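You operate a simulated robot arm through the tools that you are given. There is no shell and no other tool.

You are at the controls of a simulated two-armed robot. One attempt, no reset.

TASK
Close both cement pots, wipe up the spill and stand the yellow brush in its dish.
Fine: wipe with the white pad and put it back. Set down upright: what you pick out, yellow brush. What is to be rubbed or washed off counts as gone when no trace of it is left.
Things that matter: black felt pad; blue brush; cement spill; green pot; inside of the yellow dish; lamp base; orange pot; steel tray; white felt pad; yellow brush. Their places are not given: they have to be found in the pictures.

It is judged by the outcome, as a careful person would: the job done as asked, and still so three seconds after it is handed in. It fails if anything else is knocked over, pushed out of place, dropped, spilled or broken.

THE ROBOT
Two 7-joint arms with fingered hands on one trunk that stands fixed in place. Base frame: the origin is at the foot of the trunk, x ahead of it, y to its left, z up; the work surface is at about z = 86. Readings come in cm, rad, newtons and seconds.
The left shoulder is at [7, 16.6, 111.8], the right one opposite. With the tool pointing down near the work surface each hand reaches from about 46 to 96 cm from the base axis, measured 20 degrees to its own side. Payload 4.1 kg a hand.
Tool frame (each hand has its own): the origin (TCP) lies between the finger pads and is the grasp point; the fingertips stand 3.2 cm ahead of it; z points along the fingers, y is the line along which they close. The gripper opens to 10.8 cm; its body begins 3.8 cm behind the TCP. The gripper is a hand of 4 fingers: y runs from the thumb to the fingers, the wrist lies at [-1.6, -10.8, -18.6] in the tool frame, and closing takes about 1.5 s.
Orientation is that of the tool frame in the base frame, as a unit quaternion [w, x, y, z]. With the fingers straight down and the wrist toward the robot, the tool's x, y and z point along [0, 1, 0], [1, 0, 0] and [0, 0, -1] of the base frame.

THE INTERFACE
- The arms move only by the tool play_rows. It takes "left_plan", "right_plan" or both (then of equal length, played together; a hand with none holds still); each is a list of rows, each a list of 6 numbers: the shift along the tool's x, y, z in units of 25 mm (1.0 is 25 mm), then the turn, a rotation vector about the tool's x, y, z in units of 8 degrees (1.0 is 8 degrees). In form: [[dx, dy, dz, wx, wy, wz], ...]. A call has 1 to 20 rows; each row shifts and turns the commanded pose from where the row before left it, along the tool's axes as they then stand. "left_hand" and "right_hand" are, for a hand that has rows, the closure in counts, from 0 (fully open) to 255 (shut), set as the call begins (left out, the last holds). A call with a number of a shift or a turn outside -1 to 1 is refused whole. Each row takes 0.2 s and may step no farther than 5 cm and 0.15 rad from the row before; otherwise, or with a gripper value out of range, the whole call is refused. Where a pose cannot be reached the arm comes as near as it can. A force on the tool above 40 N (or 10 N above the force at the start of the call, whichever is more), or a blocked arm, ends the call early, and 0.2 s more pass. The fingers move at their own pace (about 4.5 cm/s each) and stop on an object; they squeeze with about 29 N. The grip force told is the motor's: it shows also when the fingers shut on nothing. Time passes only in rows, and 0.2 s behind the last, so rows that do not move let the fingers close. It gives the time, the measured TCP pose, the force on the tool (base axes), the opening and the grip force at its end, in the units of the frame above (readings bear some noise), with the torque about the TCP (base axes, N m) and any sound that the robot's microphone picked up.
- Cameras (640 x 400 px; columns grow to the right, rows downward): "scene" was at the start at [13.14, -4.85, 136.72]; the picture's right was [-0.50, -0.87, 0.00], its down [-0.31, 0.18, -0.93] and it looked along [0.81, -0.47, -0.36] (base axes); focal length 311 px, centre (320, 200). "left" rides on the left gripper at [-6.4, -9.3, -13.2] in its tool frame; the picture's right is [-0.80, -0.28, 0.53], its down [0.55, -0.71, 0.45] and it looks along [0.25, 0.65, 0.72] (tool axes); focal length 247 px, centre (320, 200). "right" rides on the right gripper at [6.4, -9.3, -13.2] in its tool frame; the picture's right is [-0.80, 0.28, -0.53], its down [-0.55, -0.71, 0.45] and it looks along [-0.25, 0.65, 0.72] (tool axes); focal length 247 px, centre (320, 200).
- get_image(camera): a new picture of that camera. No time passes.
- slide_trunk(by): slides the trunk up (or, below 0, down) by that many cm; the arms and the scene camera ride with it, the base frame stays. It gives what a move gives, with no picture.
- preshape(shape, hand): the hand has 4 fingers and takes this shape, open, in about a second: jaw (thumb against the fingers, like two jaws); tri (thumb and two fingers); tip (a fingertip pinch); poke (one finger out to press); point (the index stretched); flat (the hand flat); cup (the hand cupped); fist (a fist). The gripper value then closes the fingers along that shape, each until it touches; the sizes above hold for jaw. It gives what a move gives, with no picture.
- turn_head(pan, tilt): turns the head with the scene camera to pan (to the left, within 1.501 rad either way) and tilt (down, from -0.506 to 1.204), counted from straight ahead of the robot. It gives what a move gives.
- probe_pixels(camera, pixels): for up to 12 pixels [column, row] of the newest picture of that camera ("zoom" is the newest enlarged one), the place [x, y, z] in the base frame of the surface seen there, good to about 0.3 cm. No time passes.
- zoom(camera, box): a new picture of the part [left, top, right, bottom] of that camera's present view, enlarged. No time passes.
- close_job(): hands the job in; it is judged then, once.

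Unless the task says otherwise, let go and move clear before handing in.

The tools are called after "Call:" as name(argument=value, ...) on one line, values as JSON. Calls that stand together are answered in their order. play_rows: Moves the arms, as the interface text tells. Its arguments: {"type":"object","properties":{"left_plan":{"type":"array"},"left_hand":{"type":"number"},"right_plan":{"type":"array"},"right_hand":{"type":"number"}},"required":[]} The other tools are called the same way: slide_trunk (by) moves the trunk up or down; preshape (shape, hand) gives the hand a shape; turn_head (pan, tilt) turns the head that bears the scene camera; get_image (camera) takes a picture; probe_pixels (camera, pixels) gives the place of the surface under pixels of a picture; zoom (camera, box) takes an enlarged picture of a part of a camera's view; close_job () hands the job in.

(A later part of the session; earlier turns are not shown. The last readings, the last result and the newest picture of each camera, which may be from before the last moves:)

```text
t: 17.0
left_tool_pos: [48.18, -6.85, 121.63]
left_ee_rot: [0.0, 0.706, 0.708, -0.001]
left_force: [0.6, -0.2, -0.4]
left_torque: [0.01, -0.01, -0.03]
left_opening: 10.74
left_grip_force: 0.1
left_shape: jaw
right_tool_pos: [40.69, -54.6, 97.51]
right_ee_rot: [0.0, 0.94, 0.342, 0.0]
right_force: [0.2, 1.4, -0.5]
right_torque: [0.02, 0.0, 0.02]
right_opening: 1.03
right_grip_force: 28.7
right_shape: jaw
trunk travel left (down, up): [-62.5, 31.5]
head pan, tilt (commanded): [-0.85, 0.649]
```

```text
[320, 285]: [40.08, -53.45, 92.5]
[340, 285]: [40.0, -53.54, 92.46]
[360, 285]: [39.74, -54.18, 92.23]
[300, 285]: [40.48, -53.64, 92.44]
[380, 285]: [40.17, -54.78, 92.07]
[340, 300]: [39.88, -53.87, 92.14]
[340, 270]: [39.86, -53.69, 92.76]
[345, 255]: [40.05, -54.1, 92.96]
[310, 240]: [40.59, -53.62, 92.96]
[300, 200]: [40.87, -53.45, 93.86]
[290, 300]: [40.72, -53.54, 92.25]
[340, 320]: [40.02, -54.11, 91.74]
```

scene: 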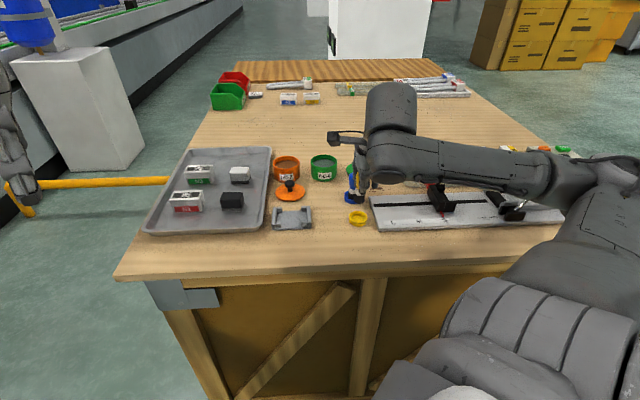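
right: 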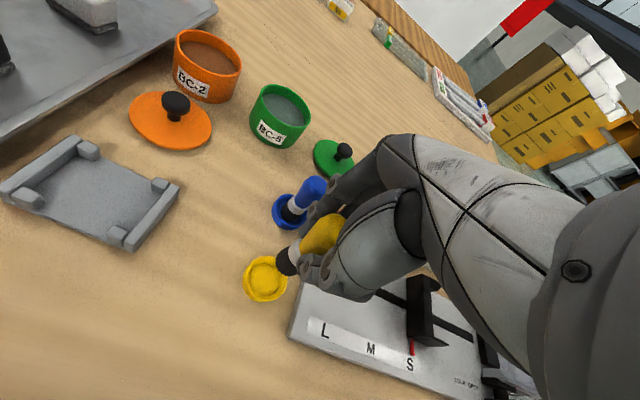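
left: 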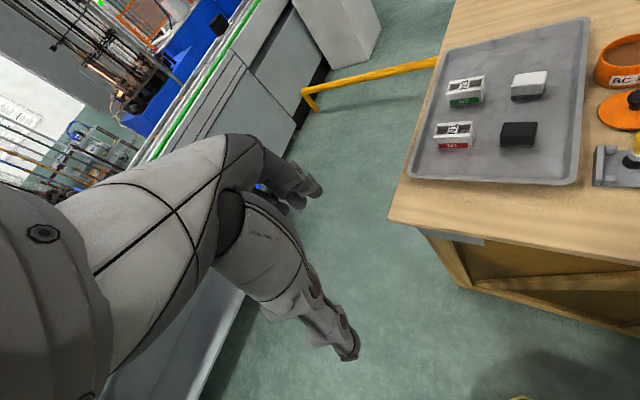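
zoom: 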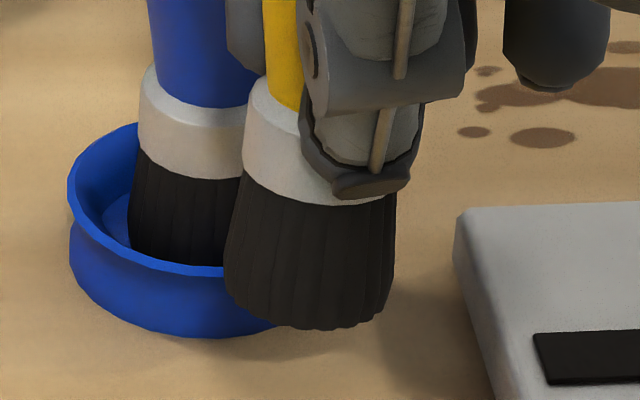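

The bristle centre comes out near (40.85,-54.6), matching the dish centre (40.85,-54.5), with its bottom at z≈91.5. I lower 3.4 cm to just above the rim and check again.

Call:
play_rows(right_plan=[[0, 0, 0.46, 0, 0, 0], [0, 0, 0.46, 0, 0, 0], [0, 0, 0.44, 0, 0, 0], [0, 0, 0, 0, 0, 0]])

Call:
zoom(camera="scene", box=[340, 200, 372, 225])

Call:
zoom(camera="right", box=[230, 170, 390, 330])

```text
t: 18.0
left_tool_pos: [48.16, -6.86, 121.56]
left_ee_rot: [0.0, 0.707, 0.707, 0.0]
left_force: [0.0, -0.5, -0.6]
left_torque: [-0.02, -0.02, 0.04]
left_opening: 10.74
left_grip_force: 0.1
left_shape: jaw
right_tool_pos: [40.66, -54.57, 94.11]
right_ee_rot: [-0.001, 0.94, 0.342, -0.001]
right_force: [-0.4, 0.5, -0.9]
right_torque: [-0.01, 0.0, 0.02]
right_opening: 1.03
right_grip_force: 29.3
right_shape: jaw
trunk travel left (down, up): [-62.5, 31.5]
head pan, tilt (commanded): [-0.85, 0.649]
```

```text
16.00 times, centred on (356, 212) of scene
```

zoom: 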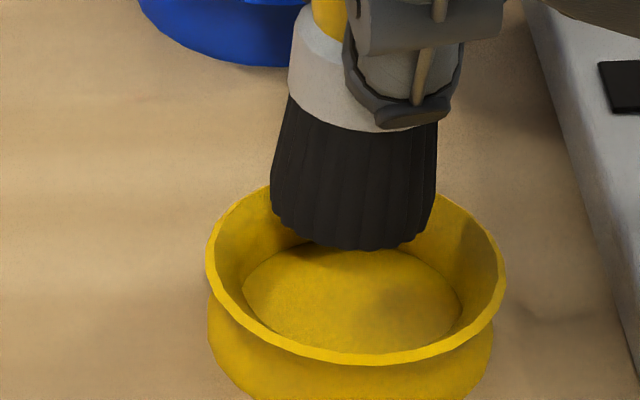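

```text
2.50 times, centred on (310, 250) of right
```

zoom: 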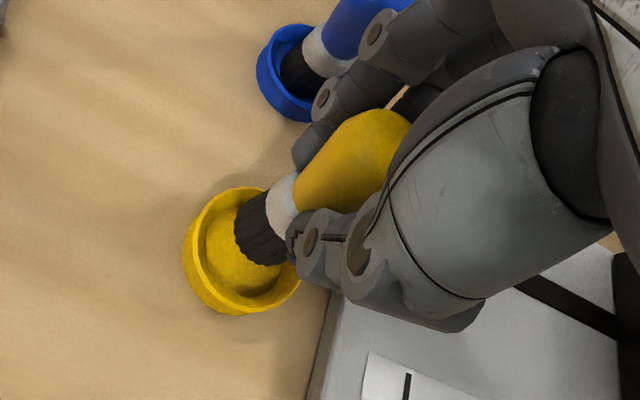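

Laterally aligned (352 vs 352), but the bristles look about 0.4 cm too far from the camera relative to the dish's true centre. I shift 0.4 cm nearer and lower another 0.8 cm.

Call:
play_rows(right_plan=[[0, -0.16, 0, 0, 0, 0], [0, 0, 0.28, 0, 0, 0], [0, 0, 0, 0, 0, 0]])

Call:
zoom(camera="scene", box=[340, 200, 372, 225])

Call:
zoom(camera="right", box=[230, 170, 390, 330])

```text
t: 18.8
left_tool_pos: [48.15, -6.96, 121.56]
left_ee_rot: [-0.001, 0.706, 0.708, 0.001]
left_force: [0.0, -0.4, 0.1]
left_torque: [0.03, 0.01, 0.0]
left_opening: 10.77
left_grip_force: 0.1
left_shape: jaw
right_tool_pos: [40.36, -54.3, 93.47]
right_ee_rot: [0.0, 0.94, 0.342, 0.0]
right_force: [0.1, 0.3, 0.3]
right_torque: [0.02, 0.0, -0.04]
right_opening: 1.06
right_grip_force: 29.5
right_shape: jaw
trunk travel left (down, up): [-62.5, 31.5]
head pan, tilt (commanded): [-0.85, 0.649]
```

```text
16.00 times, centred on (356, 212) of scene
```

zoom: 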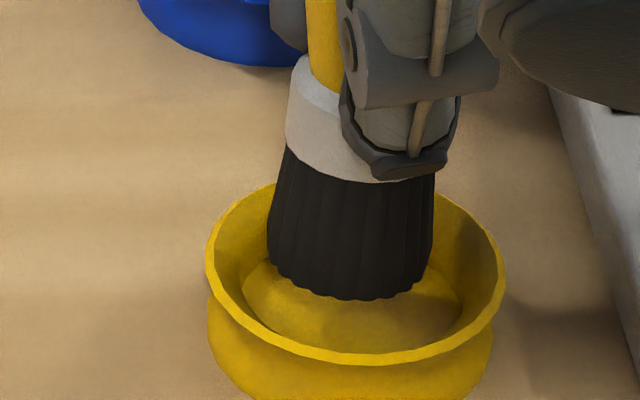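

```text
2.50 times, centred on (310, 250) of right
```

zoom: 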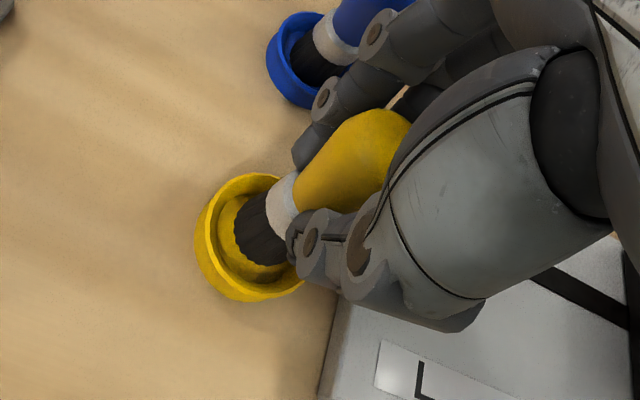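

The bristles are inside the rim region. I probe both rim and bristles in this same zoom for a consistent relative position.

Call:
probe_pixels(camera="zoom", pixels=[[310, 250], [310, 250]])

Call:
zoom(camera="scene", box=[340, 200, 372, 225])

Call:
probe_pixels(camera="zoom", pixels=[[352, 285], [352, 270], [352, 250], [330, 270], [375, 270], [352, 220], [356, 358], [300, 347], [412, 350], [211, 255], [502, 270], [352, 325]])

Call:
probe_pixels(camera="zoom", pixels=[[240, 205], [470, 220], [225, 310], [490, 310], [260, 285], [450, 290], [300, 310], [400, 310], [352, 310], [352, 335], [290, 325], [410, 325]])

```text
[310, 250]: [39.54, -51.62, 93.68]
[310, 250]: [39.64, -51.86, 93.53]
```

```text
16.00 times, centred on (356, 212) of scene
```

zoom: 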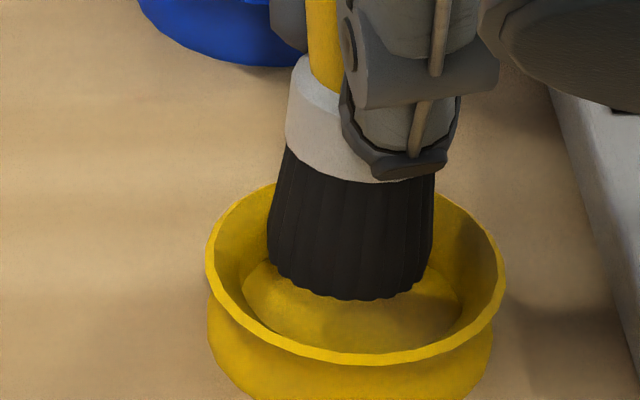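

```text
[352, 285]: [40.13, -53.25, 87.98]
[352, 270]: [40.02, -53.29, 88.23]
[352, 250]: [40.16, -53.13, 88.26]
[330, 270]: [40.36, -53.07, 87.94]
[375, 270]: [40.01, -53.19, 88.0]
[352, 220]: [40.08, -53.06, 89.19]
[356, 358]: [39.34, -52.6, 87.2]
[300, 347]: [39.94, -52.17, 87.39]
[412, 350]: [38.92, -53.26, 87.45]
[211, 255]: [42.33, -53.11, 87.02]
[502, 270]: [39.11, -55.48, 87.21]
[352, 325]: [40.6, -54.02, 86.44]
```

```text
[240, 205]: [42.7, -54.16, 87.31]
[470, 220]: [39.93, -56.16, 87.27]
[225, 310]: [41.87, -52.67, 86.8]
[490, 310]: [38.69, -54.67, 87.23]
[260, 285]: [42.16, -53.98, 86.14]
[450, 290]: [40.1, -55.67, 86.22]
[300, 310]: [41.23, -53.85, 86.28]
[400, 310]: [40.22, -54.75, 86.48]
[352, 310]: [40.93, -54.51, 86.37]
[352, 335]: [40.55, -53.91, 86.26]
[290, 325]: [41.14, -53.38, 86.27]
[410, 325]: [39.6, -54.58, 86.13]
```

Bristle centre ≈(40.69,-54.28) versus dish centre ≈(40.7,-54.2): well aligned, with about 1.3 cm to go. I lower 0.9 cm and check.

Call:
play_rows(right_plan=[[0, -0.04, 0.18, 0, 0, 0], [0, 0, 0.18, 0, 0, 0], [0, 0, 0, 0, 0, 0]])

Call:
zoom(camera="scene", box=[340, 200, 372, 225])

Call:
zoom(camera="right", box=[230, 170, 390, 330])

```text
t: 19.6
left_tool_pos: [48.0, -6.98, 121.56]
left_ee_rot: [0.0, 0.707, 0.708, -0.001]
left_force: [-0.3, 0.5, 0.8]
left_torque: [0.02, 0.03, -0.04]
left_opening: 10.77
left_grip_force: 0.0
left_shape: jaw
right_tool_pos: [40.56, -54.33, 92.58]
right_ee_rot: [-0.001, 0.94, 0.342, 0.0]
right_force: [0.1, -0.1, -0.8]
right_torque: [0.0, 0.01, 0.02]
right_opening: 1.03
right_grip_force: 29.3
right_shape: jaw
trunk travel left (down, up): [-62.5, 31.5]
head pan, tilt (commanded): [-0.85, 0.649]
```

```text
16.00 times, centred on (356, 212) of scene
```

zoom: 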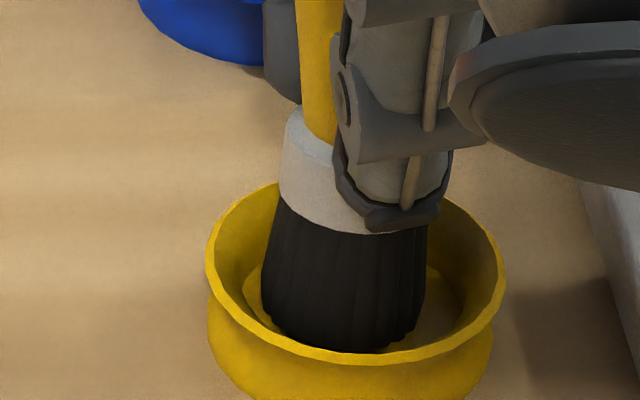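

```text
2.50 times, centred on (310, 250) of right
```

zoom: 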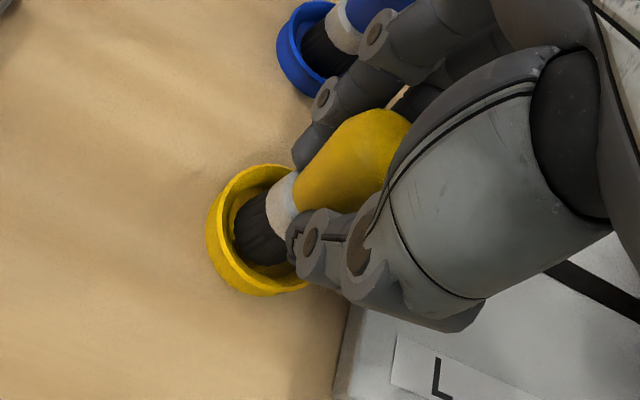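

Bristles sit slightly left of the dish's middle (343 vs 353 col, 0.15 cm). I correct and lower in small steps until contact.

Call:
play_rows(right_plan=[[-0.06, 0, 0.06, 0, 0, 0], [0, 0, 0.06, 0, 0, 0], [0, 0, 0, 0, 0, 0]])

Call:
zoom(camera="scene", box=[340, 200, 372, 225])

```text
t: 20.4
left_tool_pos: [48.1, -6.99, 121.45]
left_ee_rot: [0.001, 0.707, 0.707, 0.0]
left_force: [-0.8, 0.1, 0.8]
left_torque: [0.01, 0.01, 0.0]
left_opening: 10.74
left_grip_force: 0.1
left_shape: jaw
right_tool_pos: [40.22, -54.14, 92.39]
right_ee_rot: [0.001, 0.94, 0.342, 0.0]
right_force: [-0.9, 0.2, 6.9]
right_torque: [-0.09, -0.04, -0.03]
right_opening: 1.06
right_grip_force: 28.7
right_shape: jaw
trunk travel left (down, up): [-62.5, 31.5]
head pan, tilt (commanded): [-0.85, 0.649]
```

```text
16.00 times, centred on (356, 212) of scene
```

zoom: 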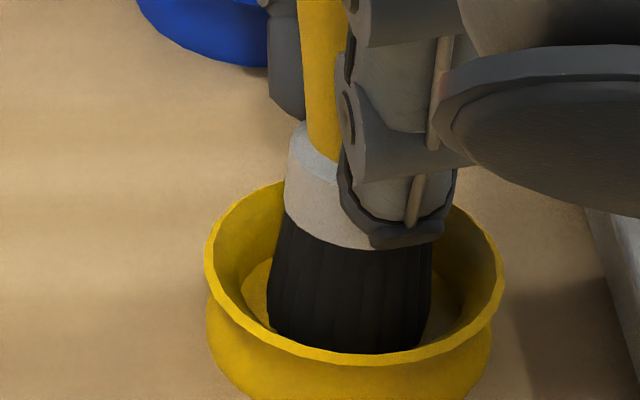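

Contact is felt (6.9 N upward) with the bristles in the dish. I ease up slightly and open partly (count 150) to release without touching the blue brush.

Call:
play_rows(right_plan=[[0, 0, -0.03, 0, 0, 0], [0, 0, 0, 0, 0, 0]])

Call:
play_rows(right_plan=[[0, 0, 0, 0, 0, 0], [0, 0, 0, 0, 0, 0], [0, 0, 0, 0, 0, 0], [0, 0, 0, 0, 0, 0], [0, 0, 0, 0, 0, 0]], right_hand=150)

Call:
zoom(camera="scene", box=[326, 160, 390, 235])

Call:
zoom(camera="right", box=[230, 150, 420, 350])

```text
t: 21.0
left_tool_pos: [48.17, -6.95, 121.48]
left_ee_rot: [0.0, 0.707, 0.708, 0.0]
left_force: [0.1, 0.3, 0.7]
left_torque: [-0.02, 0.0, -0.01]
left_opening: 10.76
left_grip_force: 0.0
left_shape: jaw
right_tool_pos: [40.28, -54.25, 92.51]
right_ee_rot: [0.001, 0.94, 0.342, 0.0]
right_force: [-0.6, -0.3, 0.3]
right_torque: [0.0, -0.05, -0.01]
right_opening: 1.05
right_grip_force: 29.1
right_shape: jaw
trunk travel left (down, up): [-62.5, 31.5]
head pan, tilt (commanded): [-0.85, 0.649]
```

```text
t: 22.2
left_tool_pos: [48.17, -6.88, 121.47]
left_ee_rot: [0.001, 0.706, 0.708, 0.0]
left_force: [0.2, 0.6, -0.5]
left_torque: [-0.01, 0.03, 0.0]
left_opening: 10.77
left_grip_force: 0.1
left_shape: jaw
right_tool_pos: [40.29, -54.16, 92.43]
right_ee_rot: [0.0, 0.94, 0.342, -0.001]
right_force: [0.3, 0.0, -0.1]
right_torque: [0.01, 0.03, 0.03]
right_opening: 4.44
right_grip_force: 0.0
right_shape: jaw
trunk travel left (down, up): [-62.5, 31.5]
head pan, tilt (commanded): [-0.85, 0.649]
```

```text
5.33 times, centred on (358, 198) of scene
```

zoom: 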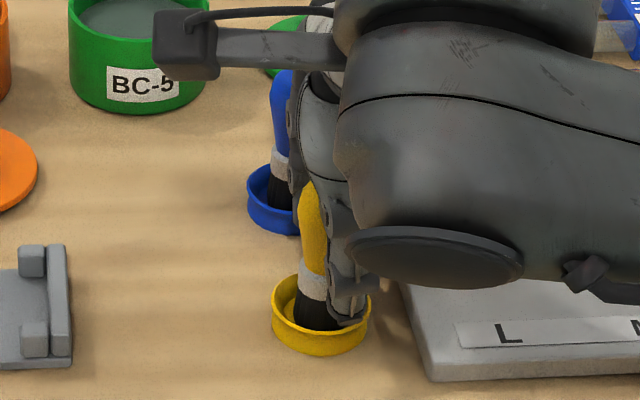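

```text
2.00 times, centred on (325, 250) of right
```

zoom: 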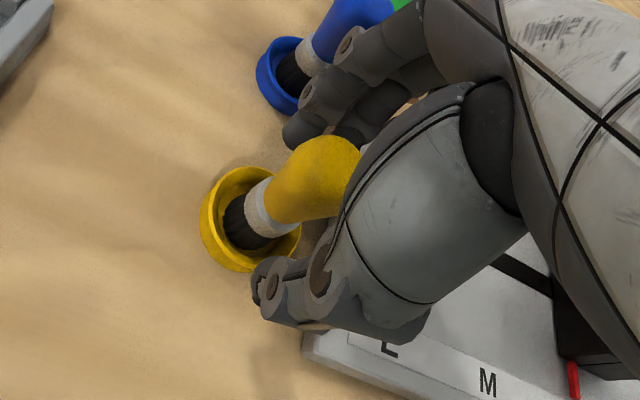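

The brush is released and stands in the dish. I retract straight up.

Call:
play_rows(right_plan=[[0, 0, -0.4, 0, 0, 0], [0, 0, -0.6, 0, 0, 0], [0, 0, -0.8, 0, 0, 0], [0, 0, -1, 0, 0, 0], [0, 0, -1, 0, 0, 0], [0, 0, -1, 0, 0, 0], [0, 0, -1, 0, 0, 0], [0, 0, 0, 0, 0, 0]])

Call:
zoom(camera="scene", box=[326, 160, 390, 235])

Call:
get_image(camera="right")

```text
t: 24.0
left_tool_pos: [48.15, -6.95, 121.52]
left_ee_rot: [-0.001, 0.707, 0.708, 0.0]
left_force: [-0.7, 1.0, 0.4]
left_torque: [0.01, 0.0, -0.01]
left_opening: 10.76
left_grip_force: 0.0
left_shape: jaw
right_tool_pos: [40.18, -54.26, 106.87]
right_ee_rot: [0.0, 0.939, 0.343, -0.001]
right_force: [-0.4, 0.0, 0.4]
right_torque: [0.05, 0.02, -0.01]
right_opening: 4.42
right_grip_force: 0.0
right_shape: jaw
trunk travel left (down, up): [-62.5, 31.5]
head pan, tilt (commanded): [-0.85, 0.649]
```

```text
5.33 times, centred on (358, 198) of scene
```

zoom: 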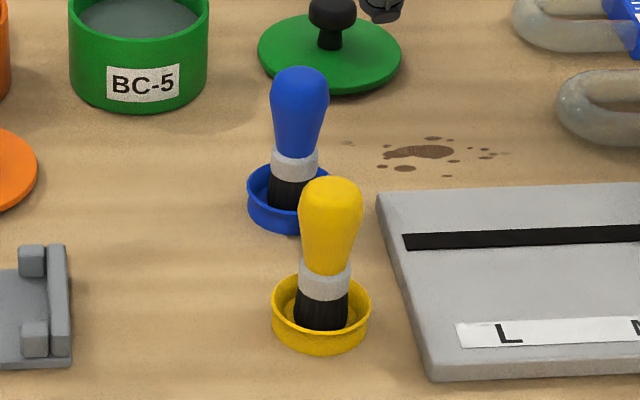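

```text
taken
```

right: 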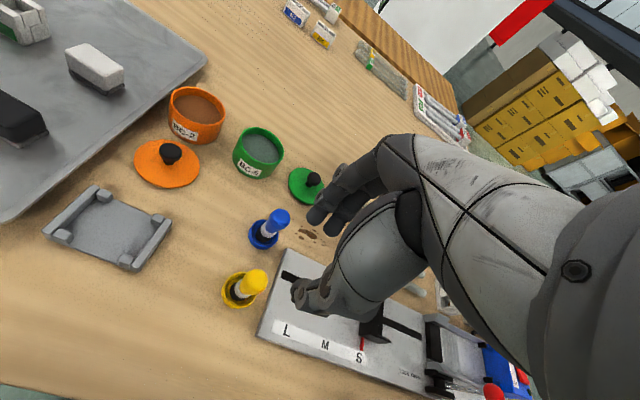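

The yellow brush stands upright in its dish. Next, the green lid; I zoom to measure the lid's knob and the green pot rim.

Call:
zoom(camera="scene", box=[340, 150, 380, 185])

Call:
probe_pixels(camera="zoom", pixels=[[320, 160], [320, 140], [300, 150], [340, 150], [320, 190], [230, 210], [430, 210], [320, 260], [250, 250], [400, 250], [320, 120], [320, 100]])

Call:
zoom(camera="scene", box=[304, 148, 344, 188])

Call:
probe_pixels(camera="zoom", pixels=[[320, 100], [320, 210], [200, 140], [440, 140], [230, 110], [410, 110], [240, 190], [400, 190], [320, 150]])

```text
11.43 times, centred on (360, 168) of scene
```

zoom: 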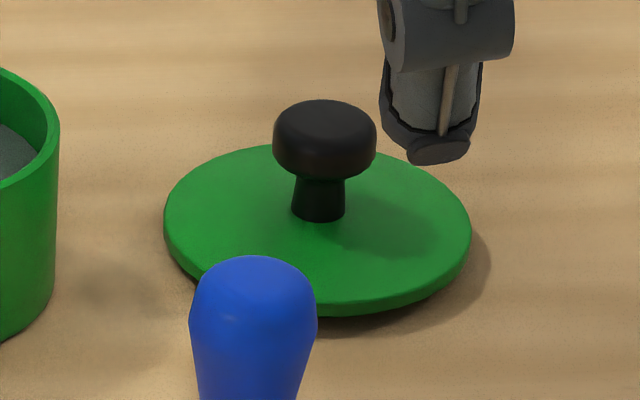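

```text
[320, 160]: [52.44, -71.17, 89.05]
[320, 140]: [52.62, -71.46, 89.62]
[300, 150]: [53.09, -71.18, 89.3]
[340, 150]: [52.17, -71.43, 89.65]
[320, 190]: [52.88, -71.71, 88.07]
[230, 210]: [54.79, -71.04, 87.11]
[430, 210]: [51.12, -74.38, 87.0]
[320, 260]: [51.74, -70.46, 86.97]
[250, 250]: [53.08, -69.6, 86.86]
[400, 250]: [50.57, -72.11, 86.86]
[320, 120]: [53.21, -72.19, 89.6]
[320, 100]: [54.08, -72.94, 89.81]
```

```text
10.00 times, centred on (324, 168) of scene
```

zoom: 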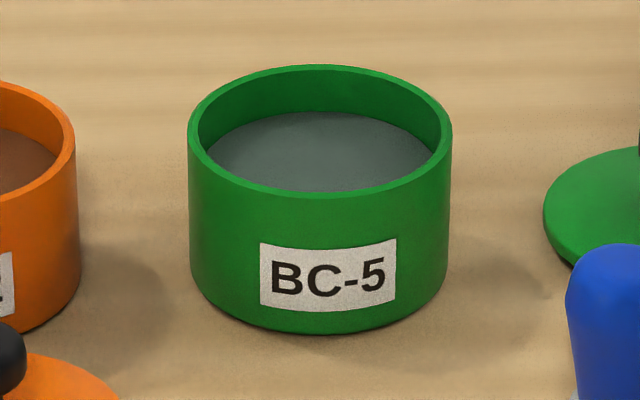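

```text
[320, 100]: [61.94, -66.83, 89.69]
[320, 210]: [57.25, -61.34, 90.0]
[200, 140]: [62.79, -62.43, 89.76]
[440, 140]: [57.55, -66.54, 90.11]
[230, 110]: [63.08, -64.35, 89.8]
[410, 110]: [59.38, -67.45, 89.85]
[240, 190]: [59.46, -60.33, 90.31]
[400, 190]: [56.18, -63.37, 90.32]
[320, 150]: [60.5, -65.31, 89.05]
```

The green knob is centred near (53.05,-72.15) with top at z 89.8, and the green pot centre is near (59.85,-64.0). I move above the green lid with a 6.6 cm opening.

Call:
play_rows(right_plan=[[-0.068, 0.5, 0, 0, 0, 0], [-0.068, 0.9, 0, 0, 0, 0], [-0.068, 0.95, 0, 0, 0, 0], [-0.068, 0.95, 0, 0, 0, 0], [-0.068, 0.95, 0, 0, 0, 0], [-0.068, 0.95, 0, 0, 0, 0], [-0.068, 0.95, 0, 0, 0, 0], [-0.068, 0.95, 0, 0, 0, 0], [-0.07, 0.95, 0, 0, 0, 0], [-0.07, 0.72, 0, 0, 0, 0], [0, 0, 0, 0, 0, 0]], right_hand=100)

Call:
get_image(camera="scene")

Call:
get_image(camera="right")

```text
t: 26.4
left_tool_pos: [48.16, -6.99, 121.53]
left_ee_rot: [0.0, 0.707, 0.708, 0.0]
left_force: [-0.5, 0.0, -0.2]
left_torque: [-0.02, -0.01, 0.02]
left_opening: 10.75
left_grip_force: 0.0
left_shape: jaw
right_tool_pos: [53.27, -72.03, 106.95]
right_ee_rot: [0.0, 0.94, 0.342, 0.0]
right_force: [0.6, -0.9, 0.8]
right_torque: [-0.03, -0.03, 0.01]
right_opening: 6.53
right_grip_force: 0.2
right_shape: jaw
trunk travel left (down, up): [-62.5, 31.5]
head pan, tilt (commanded): [-0.85, 0.649]
```

```text
taken
```

scene: 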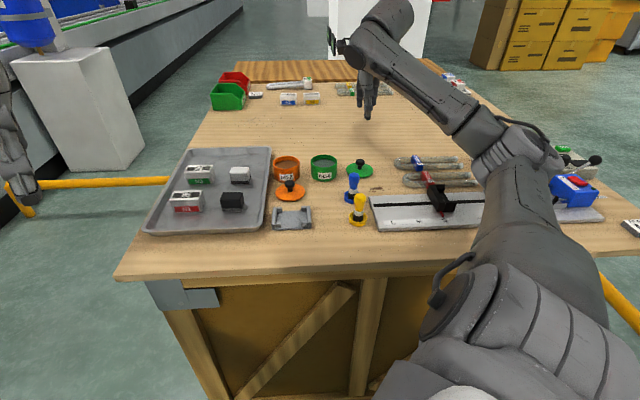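

```text
taken
```

right: 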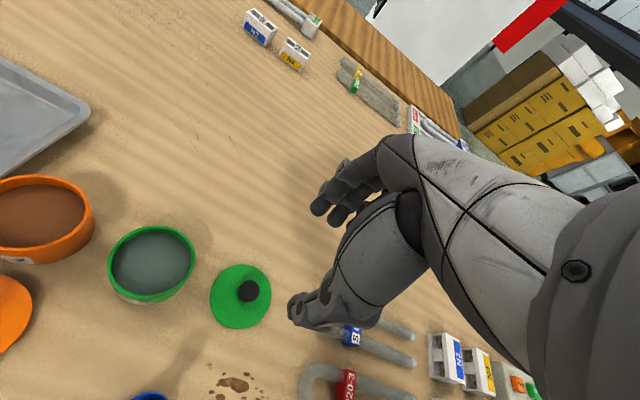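

The right camera has a good top view of the green lid and pot. I zoom there to refine centres.

Call:
zoom(camera="right", box=[90, 210, 290, 350])

Call:
probe_pixels(camera="right", pixels=[[248, 287], [248, 291], [243, 291], [253, 291], [214, 296], [269, 300], [240, 268], [235, 325], [225, 275], [262, 275], [258, 318], [219, 313]])

Call:
probe_pixels(camera="right", pixels=[[110, 265], [193, 262], [152, 230], [150, 300], [125, 240], [178, 238], [120, 288], [180, 288], [150, 265]])

```text
2.86 times, centred on (190, 280) of right
```

zoom: 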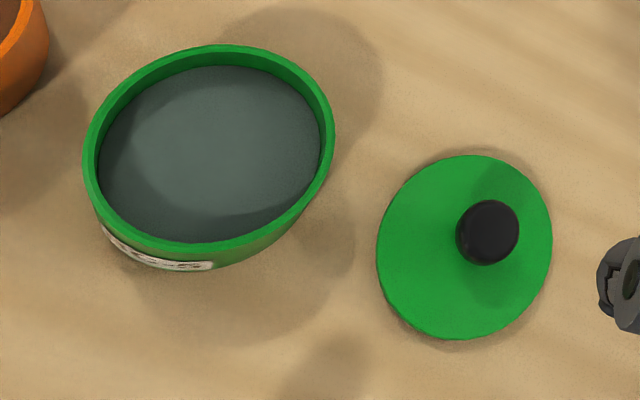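

```text
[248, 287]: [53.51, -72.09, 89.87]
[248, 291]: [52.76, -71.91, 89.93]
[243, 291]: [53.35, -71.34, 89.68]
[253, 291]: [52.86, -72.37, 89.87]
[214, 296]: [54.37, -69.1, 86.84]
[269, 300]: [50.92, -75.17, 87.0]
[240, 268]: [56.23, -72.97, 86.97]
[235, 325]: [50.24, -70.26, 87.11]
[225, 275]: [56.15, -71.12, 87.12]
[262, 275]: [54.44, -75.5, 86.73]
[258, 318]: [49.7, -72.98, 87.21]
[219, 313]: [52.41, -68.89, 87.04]
```

```text
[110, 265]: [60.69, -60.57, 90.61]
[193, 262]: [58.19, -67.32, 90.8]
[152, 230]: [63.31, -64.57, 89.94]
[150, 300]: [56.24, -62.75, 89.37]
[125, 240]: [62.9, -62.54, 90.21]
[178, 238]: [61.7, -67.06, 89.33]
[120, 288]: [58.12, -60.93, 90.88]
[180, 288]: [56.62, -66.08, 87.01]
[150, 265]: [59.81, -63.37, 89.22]
```

Lid centre refined to about (53.06,-72.02), pot centre about (59.8,-64.05). I descend to z≈95 over the knob and check.

Call:
play_rows(right_plan=[[0.03, -0.03, 0.8, 0, 0, 0], [0, 0, 1, 0, 0, 0], [0, 0, 1, 0, 0, 0], [0, 0, 1, 0, 0, 0], [0, 0, 1, 0, 0, 0], [0, 0, 0, 0, 0, 0]])

Call:
zoom(camera="scene", box=[320, 130, 400, 190])

Call:
zoom(camera="right", box=[200, 150, 400, 350])

```text
t: 27.8
left_tool_pos: [48.04, -6.98, 121.58]
left_ee_rot: [0.0, 0.706, 0.708, 0.0]
left_force: [0.2, 0.2, 0.0]
left_torque: [0.0, 0.01, 0.0]
left_opening: 10.76
left_grip_force: 0.1
left_shape: jaw
right_tool_pos: [52.98, -72.24, 94.89]
right_ee_rot: [0.0, 0.94, 0.342, 0.0]
right_force: [-0.1, -0.2, -0.2]
right_torque: [0.0, -0.01, 0.01]
right_opening: 6.54
right_grip_force: 0.1
right_shape: jaw
trunk travel left (down, up): [-62.5, 31.5]
head pan, tilt (commanded): [-0.85, 0.649]
```

```text
6.67 times, centred on (360, 160) of scene
```

zoom: 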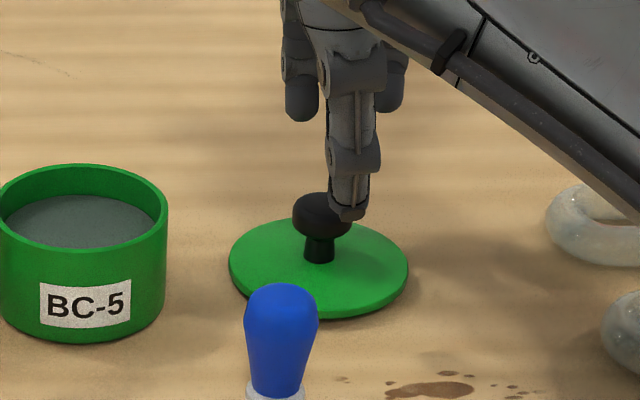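

```text
2.00 times, centred on (300, 250) of right
```

zoom: 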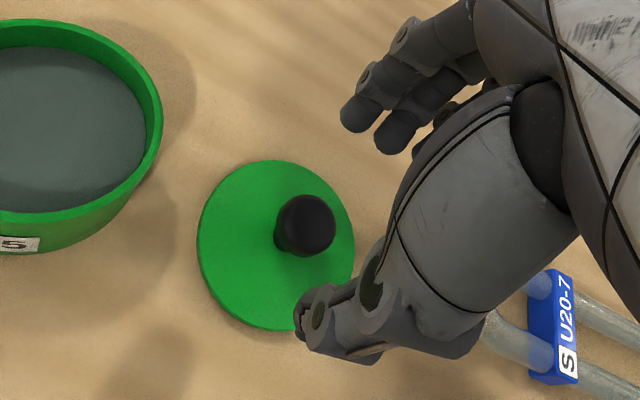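

The thumb is slightly right of the knob (≈0.3 cm). I nudge left a little and descend to z≈90.6.

Call:
play_rows(right_plan=[[0.06, 0, 0.5, 0, 0, 0], [0, 0, 0.6, 0, 0, 0], [0, 0, 0.6, 0, 0, 0], [0, 0, 0, 0, 0, 0]])

Call:
zoom(camera="scene", box=[320, 130, 400, 190])

Call:
zoom(camera="right", box=[200, 150, 400, 350])

```text
t: 28.8
left_tool_pos: [48.01, -6.92, 121.61]
left_ee_rot: [0.0, 0.706, 0.708, 0.0]
left_force: [1.1, -0.2, 0.6]
left_torque: [0.01, 0.02, 0.0]
left_opening: 10.79
left_grip_force: 0.0
left_shape: jaw
right_tool_pos: [53.18, -71.92, 90.75]
right_ee_rot: [0.0, 0.94, 0.342, 0.0]
right_force: [0.5, -0.7, 1.0]
right_torque: [-0.02, 0.0, -0.01]
right_opening: 6.52
right_grip_force: 0.0
right_shape: jaw
trunk travel left (down, up): [-62.5, 31.5]
head pan, tilt (commanded): [-0.85, 0.649]
```

```text
6.67 times, centred on (360, 160) of scene
```

zoom: 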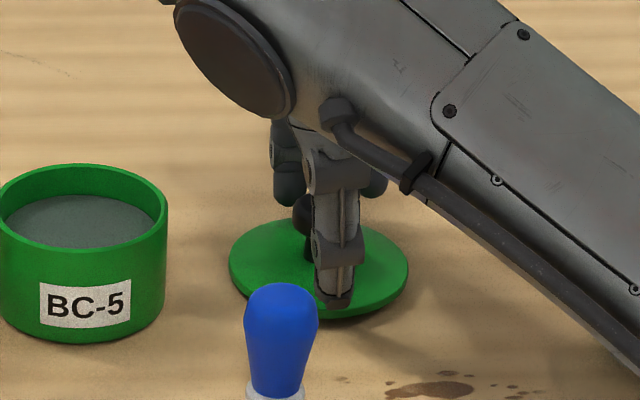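

```text
2.00 times, centred on (300, 250) of right
```

zoom: 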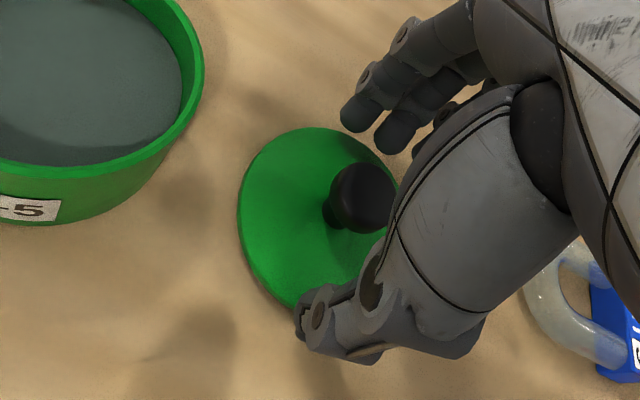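

The tips sit around the knob just above the lid. I nudge 0.2 cm left and close.

Call:
play_rows(right_plan=[[0.08, 0, 0, 0, 0, 0], [0, 0, 0, 0, 0, 0], [0, 0, 0, 0, 0, 0], [0, 0, 0, 0, 0, 0], [0, 0, 0, 0, 0, 0], [0, 0, 0, 0, 0, 0], [0, 0, 0, 0, 0, 0], [0, 0, 0, 0, 0, 0]], right_hand=255)

Call:
zoom(camera="scene", box=[320, 130, 400, 190])

Call:
zoom(camera="right", box=[200, 150, 400, 350])

```text
t: 30.6
left_tool_pos: [48.24, -6.89, 121.44]
left_ee_rot: [0.001, 0.707, 0.707, 0.0]
left_force: [0.8, 0.9, -0.4]
left_torque: [0.02, 0.0, -0.01]
left_opening: 10.78
left_grip_force: 0.1
left_shape: jaw
right_tool_pos: [53.19, -71.87, 90.67]
right_ee_rot: [0.0, 0.94, 0.343, 0.0]
right_force: [-0.6, 0.0, 0.0]
right_torque: [0.03, 0.02, 0.03]
right_opening: 1.53
right_grip_force: 29.2
right_shape: jaw
trunk travel left (down, up): [-62.5, 31.5]
head pan, tilt (commanded): [-0.85, 0.649]
```

```text
6.67 times, centred on (360, 160) of scene
```

zoom: 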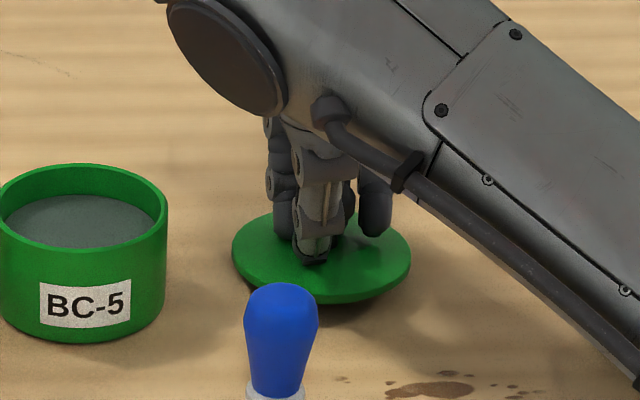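

```text
2.00 times, centred on (300, 250) of right
```

zoom: 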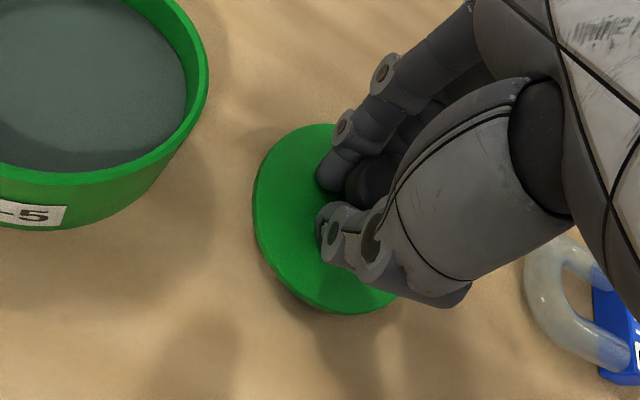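

The knob is gripped (29 N) and the lid has risen slightly. I lift 3 cm and inspect its tilt.

Call:
play_rows(right_plan=[[0, 0, -0.3, 0, 0, 0], [0, 0, -0.4, 0, 0, 0], [0, 0, -0.6, 0, 0, 0], [0, 0, 0, 0, 0, 0]])

Call:
zoom(camera="scene", box=[320, 130, 400, 190])

Call:
zoom(camera="right", box=[200, 150, 400, 350])

```text
t: 31.6
left_tool_pos: [48.23, -7.04, 121.72]
left_ee_rot: [0.0, 0.707, 0.707, 0.0]
left_force: [-0.2, -0.5, 0.3]
left_torque: [-0.02, -0.02, 0.0]
left_opening: 10.75
left_grip_force: 0.1
left_shape: jaw
right_tool_pos: [53.49, -71.67, 93.9]
right_ee_rot: [0.0, 0.94, 0.342, 0.0]
right_force: [0.3, -0.5, 0.3]
right_torque: [-0.03, -0.01, 0.01]
right_opening: 1.54
right_grip_force: 28.7
right_shape: jaw
trunk travel left (down, up): [-62.5, 31.5]
head pan, tilt (commanded): [-0.85, 0.649]
```

```text
6.67 times, centred on (360, 160) of scene
```

zoom: 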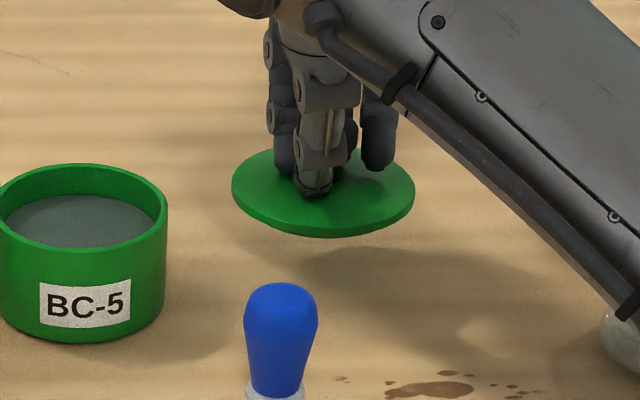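

```text
2.00 times, centred on (300, 250) of right
```

zoom: 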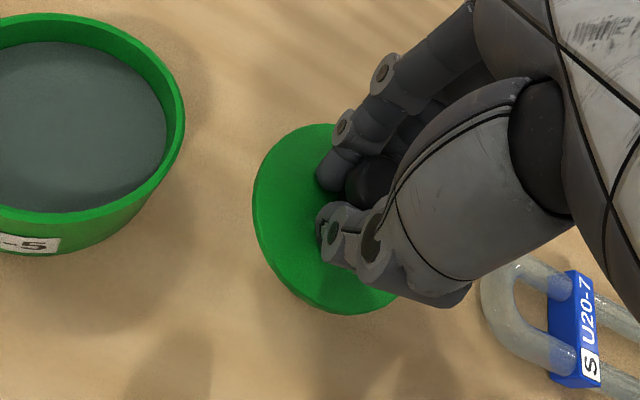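

The lid is held. I probe its top surface to check its tilt.

Call:
zoom(camera="scene", box=[340, 140, 380, 180])

Call:
probe_pixels(camera="zoom", pixels=[[200, 250], [220, 290], [260, 310], [300, 325], [340, 328], [380, 320], [420, 300], [445, 270], [455, 250], [225, 230], [440, 215], [320, 300]])

Call:
probe_pixels(camera="right", pixels=[[283, 230], [290, 215], [300, 216], [330, 300], [345, 300], [310, 290], [295, 270], [285, 250], [310, 260], [300, 235], [320, 290]])

```text
10.00 times, centred on (360, 160) of scene
```

zoom: 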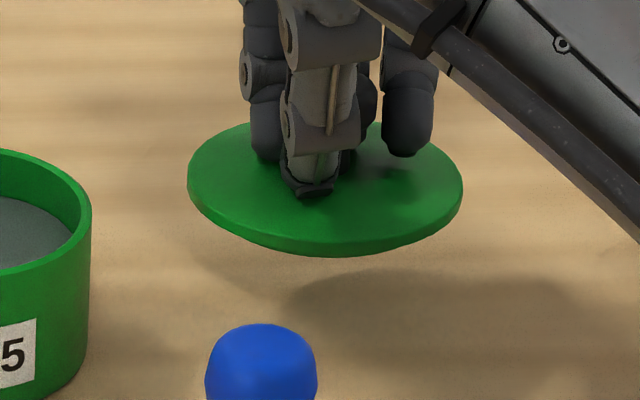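

```text
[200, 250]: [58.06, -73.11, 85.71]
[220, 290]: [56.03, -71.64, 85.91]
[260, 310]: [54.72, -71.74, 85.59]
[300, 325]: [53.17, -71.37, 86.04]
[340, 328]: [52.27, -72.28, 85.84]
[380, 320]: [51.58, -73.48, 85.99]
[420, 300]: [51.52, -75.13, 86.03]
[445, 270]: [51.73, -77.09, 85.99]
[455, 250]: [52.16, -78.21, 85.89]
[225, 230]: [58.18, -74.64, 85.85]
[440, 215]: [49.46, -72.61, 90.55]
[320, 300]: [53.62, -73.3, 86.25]
```

```text
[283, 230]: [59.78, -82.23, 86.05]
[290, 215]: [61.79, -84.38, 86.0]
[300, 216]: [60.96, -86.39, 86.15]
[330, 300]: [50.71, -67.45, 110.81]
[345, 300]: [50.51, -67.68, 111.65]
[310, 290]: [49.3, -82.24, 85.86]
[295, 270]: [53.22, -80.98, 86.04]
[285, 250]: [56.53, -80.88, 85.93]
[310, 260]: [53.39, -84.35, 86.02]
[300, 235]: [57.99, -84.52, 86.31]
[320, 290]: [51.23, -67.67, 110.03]
```

My previous pixels missed the lid; I probe again at pixels on the lid surface.

Call:
probe_pixels(camera="zoom", pixels=[[200, 180], [215, 200], [260, 225], [310, 233], [360, 230], [410, 212], [445, 195], [452, 175], [290, 215], [380, 200], [435, 155], [225, 150]])

Call:
probe_pixels(camera="right", pixels=[[270, 245], [280, 225], [300, 216], [275, 265], [285, 285], [300, 298], [318, 303], [330, 302], [290, 250], [295, 275], [285, 240]])

```text
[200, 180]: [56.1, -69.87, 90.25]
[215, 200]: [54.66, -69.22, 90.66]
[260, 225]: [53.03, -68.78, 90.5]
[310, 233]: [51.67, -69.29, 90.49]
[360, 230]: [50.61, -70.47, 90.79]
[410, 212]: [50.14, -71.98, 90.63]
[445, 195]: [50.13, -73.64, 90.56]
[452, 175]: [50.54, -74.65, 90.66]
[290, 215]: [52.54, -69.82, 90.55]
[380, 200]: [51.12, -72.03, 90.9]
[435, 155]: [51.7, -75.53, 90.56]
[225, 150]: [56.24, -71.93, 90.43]
```

```text
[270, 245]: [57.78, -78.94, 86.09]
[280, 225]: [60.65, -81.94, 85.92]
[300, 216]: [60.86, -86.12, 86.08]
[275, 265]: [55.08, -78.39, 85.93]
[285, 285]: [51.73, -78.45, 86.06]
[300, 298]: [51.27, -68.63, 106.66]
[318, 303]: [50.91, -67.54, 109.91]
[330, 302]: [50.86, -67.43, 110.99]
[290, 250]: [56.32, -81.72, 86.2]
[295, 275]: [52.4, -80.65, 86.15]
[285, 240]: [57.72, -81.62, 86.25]
```

The lid hangs level (z≈90.5 all round), its centre about (53.45,-72.35). I raise and carry it over the green pot, hovering above the rim.

Call:
play_rows(right_plan=[[0, 0, -0.7, 0, 0, 0], [0, 0, -0.54, 0, 0, 0], [0.4, -0.1, 0, 0, 0, 0], [0.8, -0.18, 0, 0, 0, 0], [0.9, -0.2, 0, 0, 0, 0], [0.9, -0.2, 0, 0, 0, 0], [0.7, -0.14, 0, 0, 0, 0], [0.38, -0.076, 0, 0, 0, 0], [0, 0, 0, 0, 0, 0], [0, 0, 0, 0, 0, 0]])

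Call:
get_image(camera="right")

Call:
zoom(camera="scene", box=[284, 130, 364, 190])

```text
t: 33.8
left_tool_pos: [48.26, -6.91, 121.65]
left_ee_rot: [-0.001, 0.707, 0.708, 0.0]
left_force: [-0.2, -0.6, -0.4]
left_torque: [0.0, -0.01, 0.02]
left_opening: 10.77
left_grip_force: 0.0
left_shape: jaw
right_tool_pos: [59.96, -63.58, 97.12]
right_ee_rot: [0.001, 0.94, 0.342, 0.0]
right_force: [-0.7, -0.4, -0.2]
right_torque: [0.02, -0.01, -0.01]
right_opening: 1.56
right_grip_force: 28.8
right_shape: jaw
trunk travel left (down, up): [-62.5, 31.5]
head pan, tilt (commanded): [-0.85, 0.649]
```

```text
taken
```

right: 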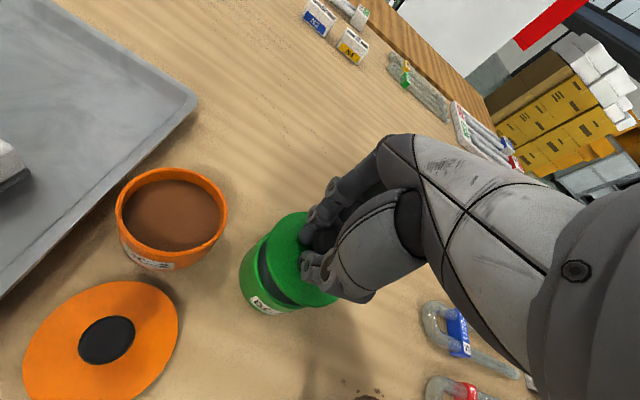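

```text
6.67 times, centred on (324, 160) of scene
```

zoom: 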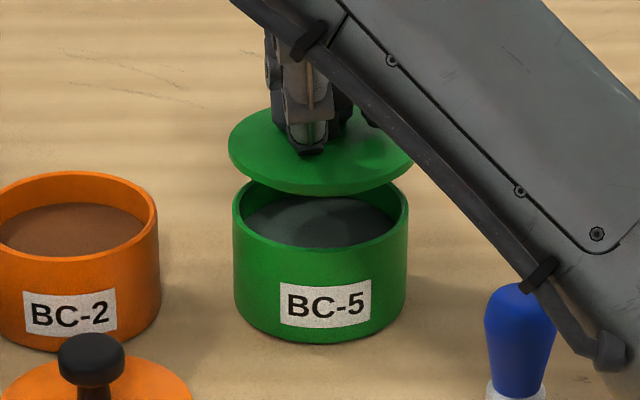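

The lid hovers over the pot; laterally aligned (321 vs 320). I zoom with both cameras and probe lid edge and rim for depth alignment.

Call:
zoom(camera="right", box=[220, 190, 360, 330])

Call:
zoom(camera="scene", box=[308, 142, 340, 174])

Call:
probe_pixels(camera="zoom", pixels=[[130, 105], [160, 140], [220, 170], [280, 180], [340, 180], [400, 172], [460, 150], [510, 115], [520, 80], [120, 80], [300, 150], [400, 140]])

Call:
probe_pixels(camera="zoom", pixels=[[112, 230], [135, 270], [180, 300], [240, 322], [320, 332], [400, 322], [460, 295], [500, 260], [515, 225], [115, 250]])

```text
2.86 times, centred on (290, 260) of right
```

zoom: 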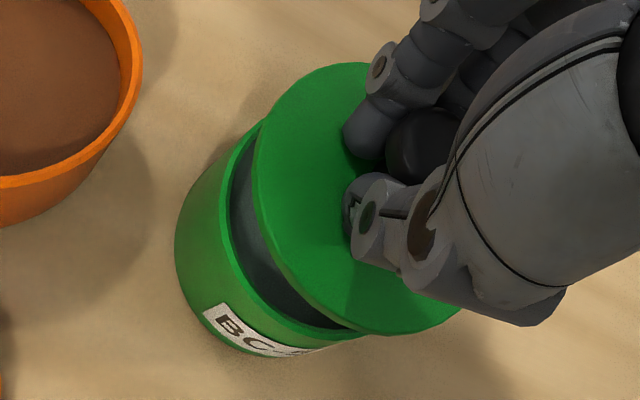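

```text
12.50 times, centred on (324, 158) of scene
```

zoom: 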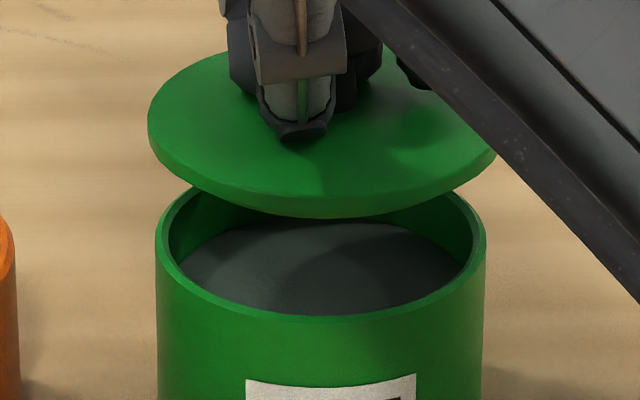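

```text
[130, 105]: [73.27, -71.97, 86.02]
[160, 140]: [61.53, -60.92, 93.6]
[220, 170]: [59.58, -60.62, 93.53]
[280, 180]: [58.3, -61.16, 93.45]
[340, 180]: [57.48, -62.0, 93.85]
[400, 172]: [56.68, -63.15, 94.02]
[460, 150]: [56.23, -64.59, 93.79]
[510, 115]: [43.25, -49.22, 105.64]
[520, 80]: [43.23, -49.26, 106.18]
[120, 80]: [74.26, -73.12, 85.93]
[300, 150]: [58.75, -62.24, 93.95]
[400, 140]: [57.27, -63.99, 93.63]
```

```text
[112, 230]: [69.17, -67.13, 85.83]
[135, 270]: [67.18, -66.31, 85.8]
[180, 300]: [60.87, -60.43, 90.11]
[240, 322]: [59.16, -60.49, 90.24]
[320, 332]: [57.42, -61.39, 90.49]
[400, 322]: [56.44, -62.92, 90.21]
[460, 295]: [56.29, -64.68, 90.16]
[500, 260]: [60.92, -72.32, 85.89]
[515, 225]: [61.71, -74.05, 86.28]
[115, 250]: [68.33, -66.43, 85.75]
```

Probes suggest near alignment, but I want to check the lid's front edge more closely (plug versus disc).

Call:
zoom(camera="scene", box=[310, 150, 338, 170])

Call:
probe_pixels(camera="zoom", pixels=[[320, 150], [320, 170], [320, 185], [320, 195], [320, 205], [320, 215], [320, 225], [320, 235], [320, 380], [320, 390]])

```text
16.00 times, centred on (324, 160) of scene
```

zoom: 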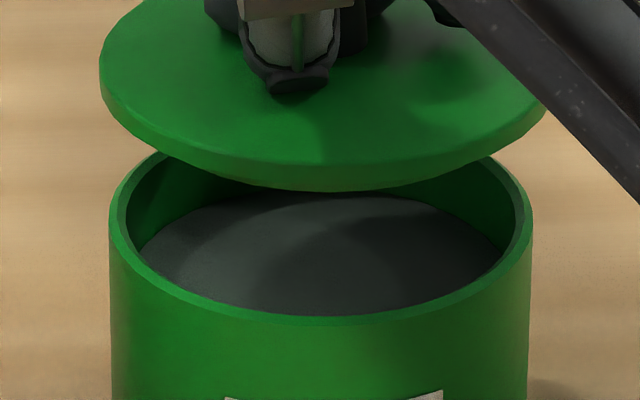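

```text
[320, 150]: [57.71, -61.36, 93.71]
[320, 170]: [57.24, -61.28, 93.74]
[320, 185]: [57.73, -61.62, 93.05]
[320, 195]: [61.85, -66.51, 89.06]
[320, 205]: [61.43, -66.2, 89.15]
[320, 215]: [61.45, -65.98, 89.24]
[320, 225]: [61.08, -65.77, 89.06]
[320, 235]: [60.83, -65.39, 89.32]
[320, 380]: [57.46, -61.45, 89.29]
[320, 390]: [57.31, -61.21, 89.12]
```

Lid front edge and pot front align in plan within 0.2 cm by these probes. I cross-check with the right camera.

Call:
zoom(camera="right", box=[220, 190, 360, 330])

Call:
probe_pixels(camera="zoom", pixels=[[262, 170], [268, 125], [300, 85], [335, 72], [360, 70], [262, 210], [280, 260], [310, 300], [350, 322], [390, 328], [430, 318], [300, 180]])

Call:
probe_pixels(camera="zoom", pixels=[[252, 132], [238, 150], [228, 175], [223, 200], [224, 225], [232, 255], [250, 285], [275, 308], [310, 325], [345, 335], [225, 213], [240, 270]])

```text
2.86 times, centred on (290, 260) of right
```

zoom: 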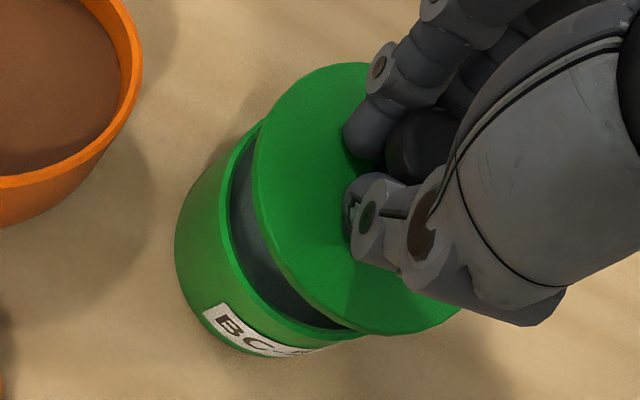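

```text
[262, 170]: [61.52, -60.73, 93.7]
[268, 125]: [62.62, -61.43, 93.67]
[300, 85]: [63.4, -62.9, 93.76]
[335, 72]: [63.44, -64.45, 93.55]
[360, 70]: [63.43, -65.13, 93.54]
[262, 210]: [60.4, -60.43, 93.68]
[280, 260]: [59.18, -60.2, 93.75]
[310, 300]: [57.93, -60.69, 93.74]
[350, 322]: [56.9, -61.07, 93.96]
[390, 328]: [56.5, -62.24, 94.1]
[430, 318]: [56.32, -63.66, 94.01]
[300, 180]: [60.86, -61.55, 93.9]
```

```text
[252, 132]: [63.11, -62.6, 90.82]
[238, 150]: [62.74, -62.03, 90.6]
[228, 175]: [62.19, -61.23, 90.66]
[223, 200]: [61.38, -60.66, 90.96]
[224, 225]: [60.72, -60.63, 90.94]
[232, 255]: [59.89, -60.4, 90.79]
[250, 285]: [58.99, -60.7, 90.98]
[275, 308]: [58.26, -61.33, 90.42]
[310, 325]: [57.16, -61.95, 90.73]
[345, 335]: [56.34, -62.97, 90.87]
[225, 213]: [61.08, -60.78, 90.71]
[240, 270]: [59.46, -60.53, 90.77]
```

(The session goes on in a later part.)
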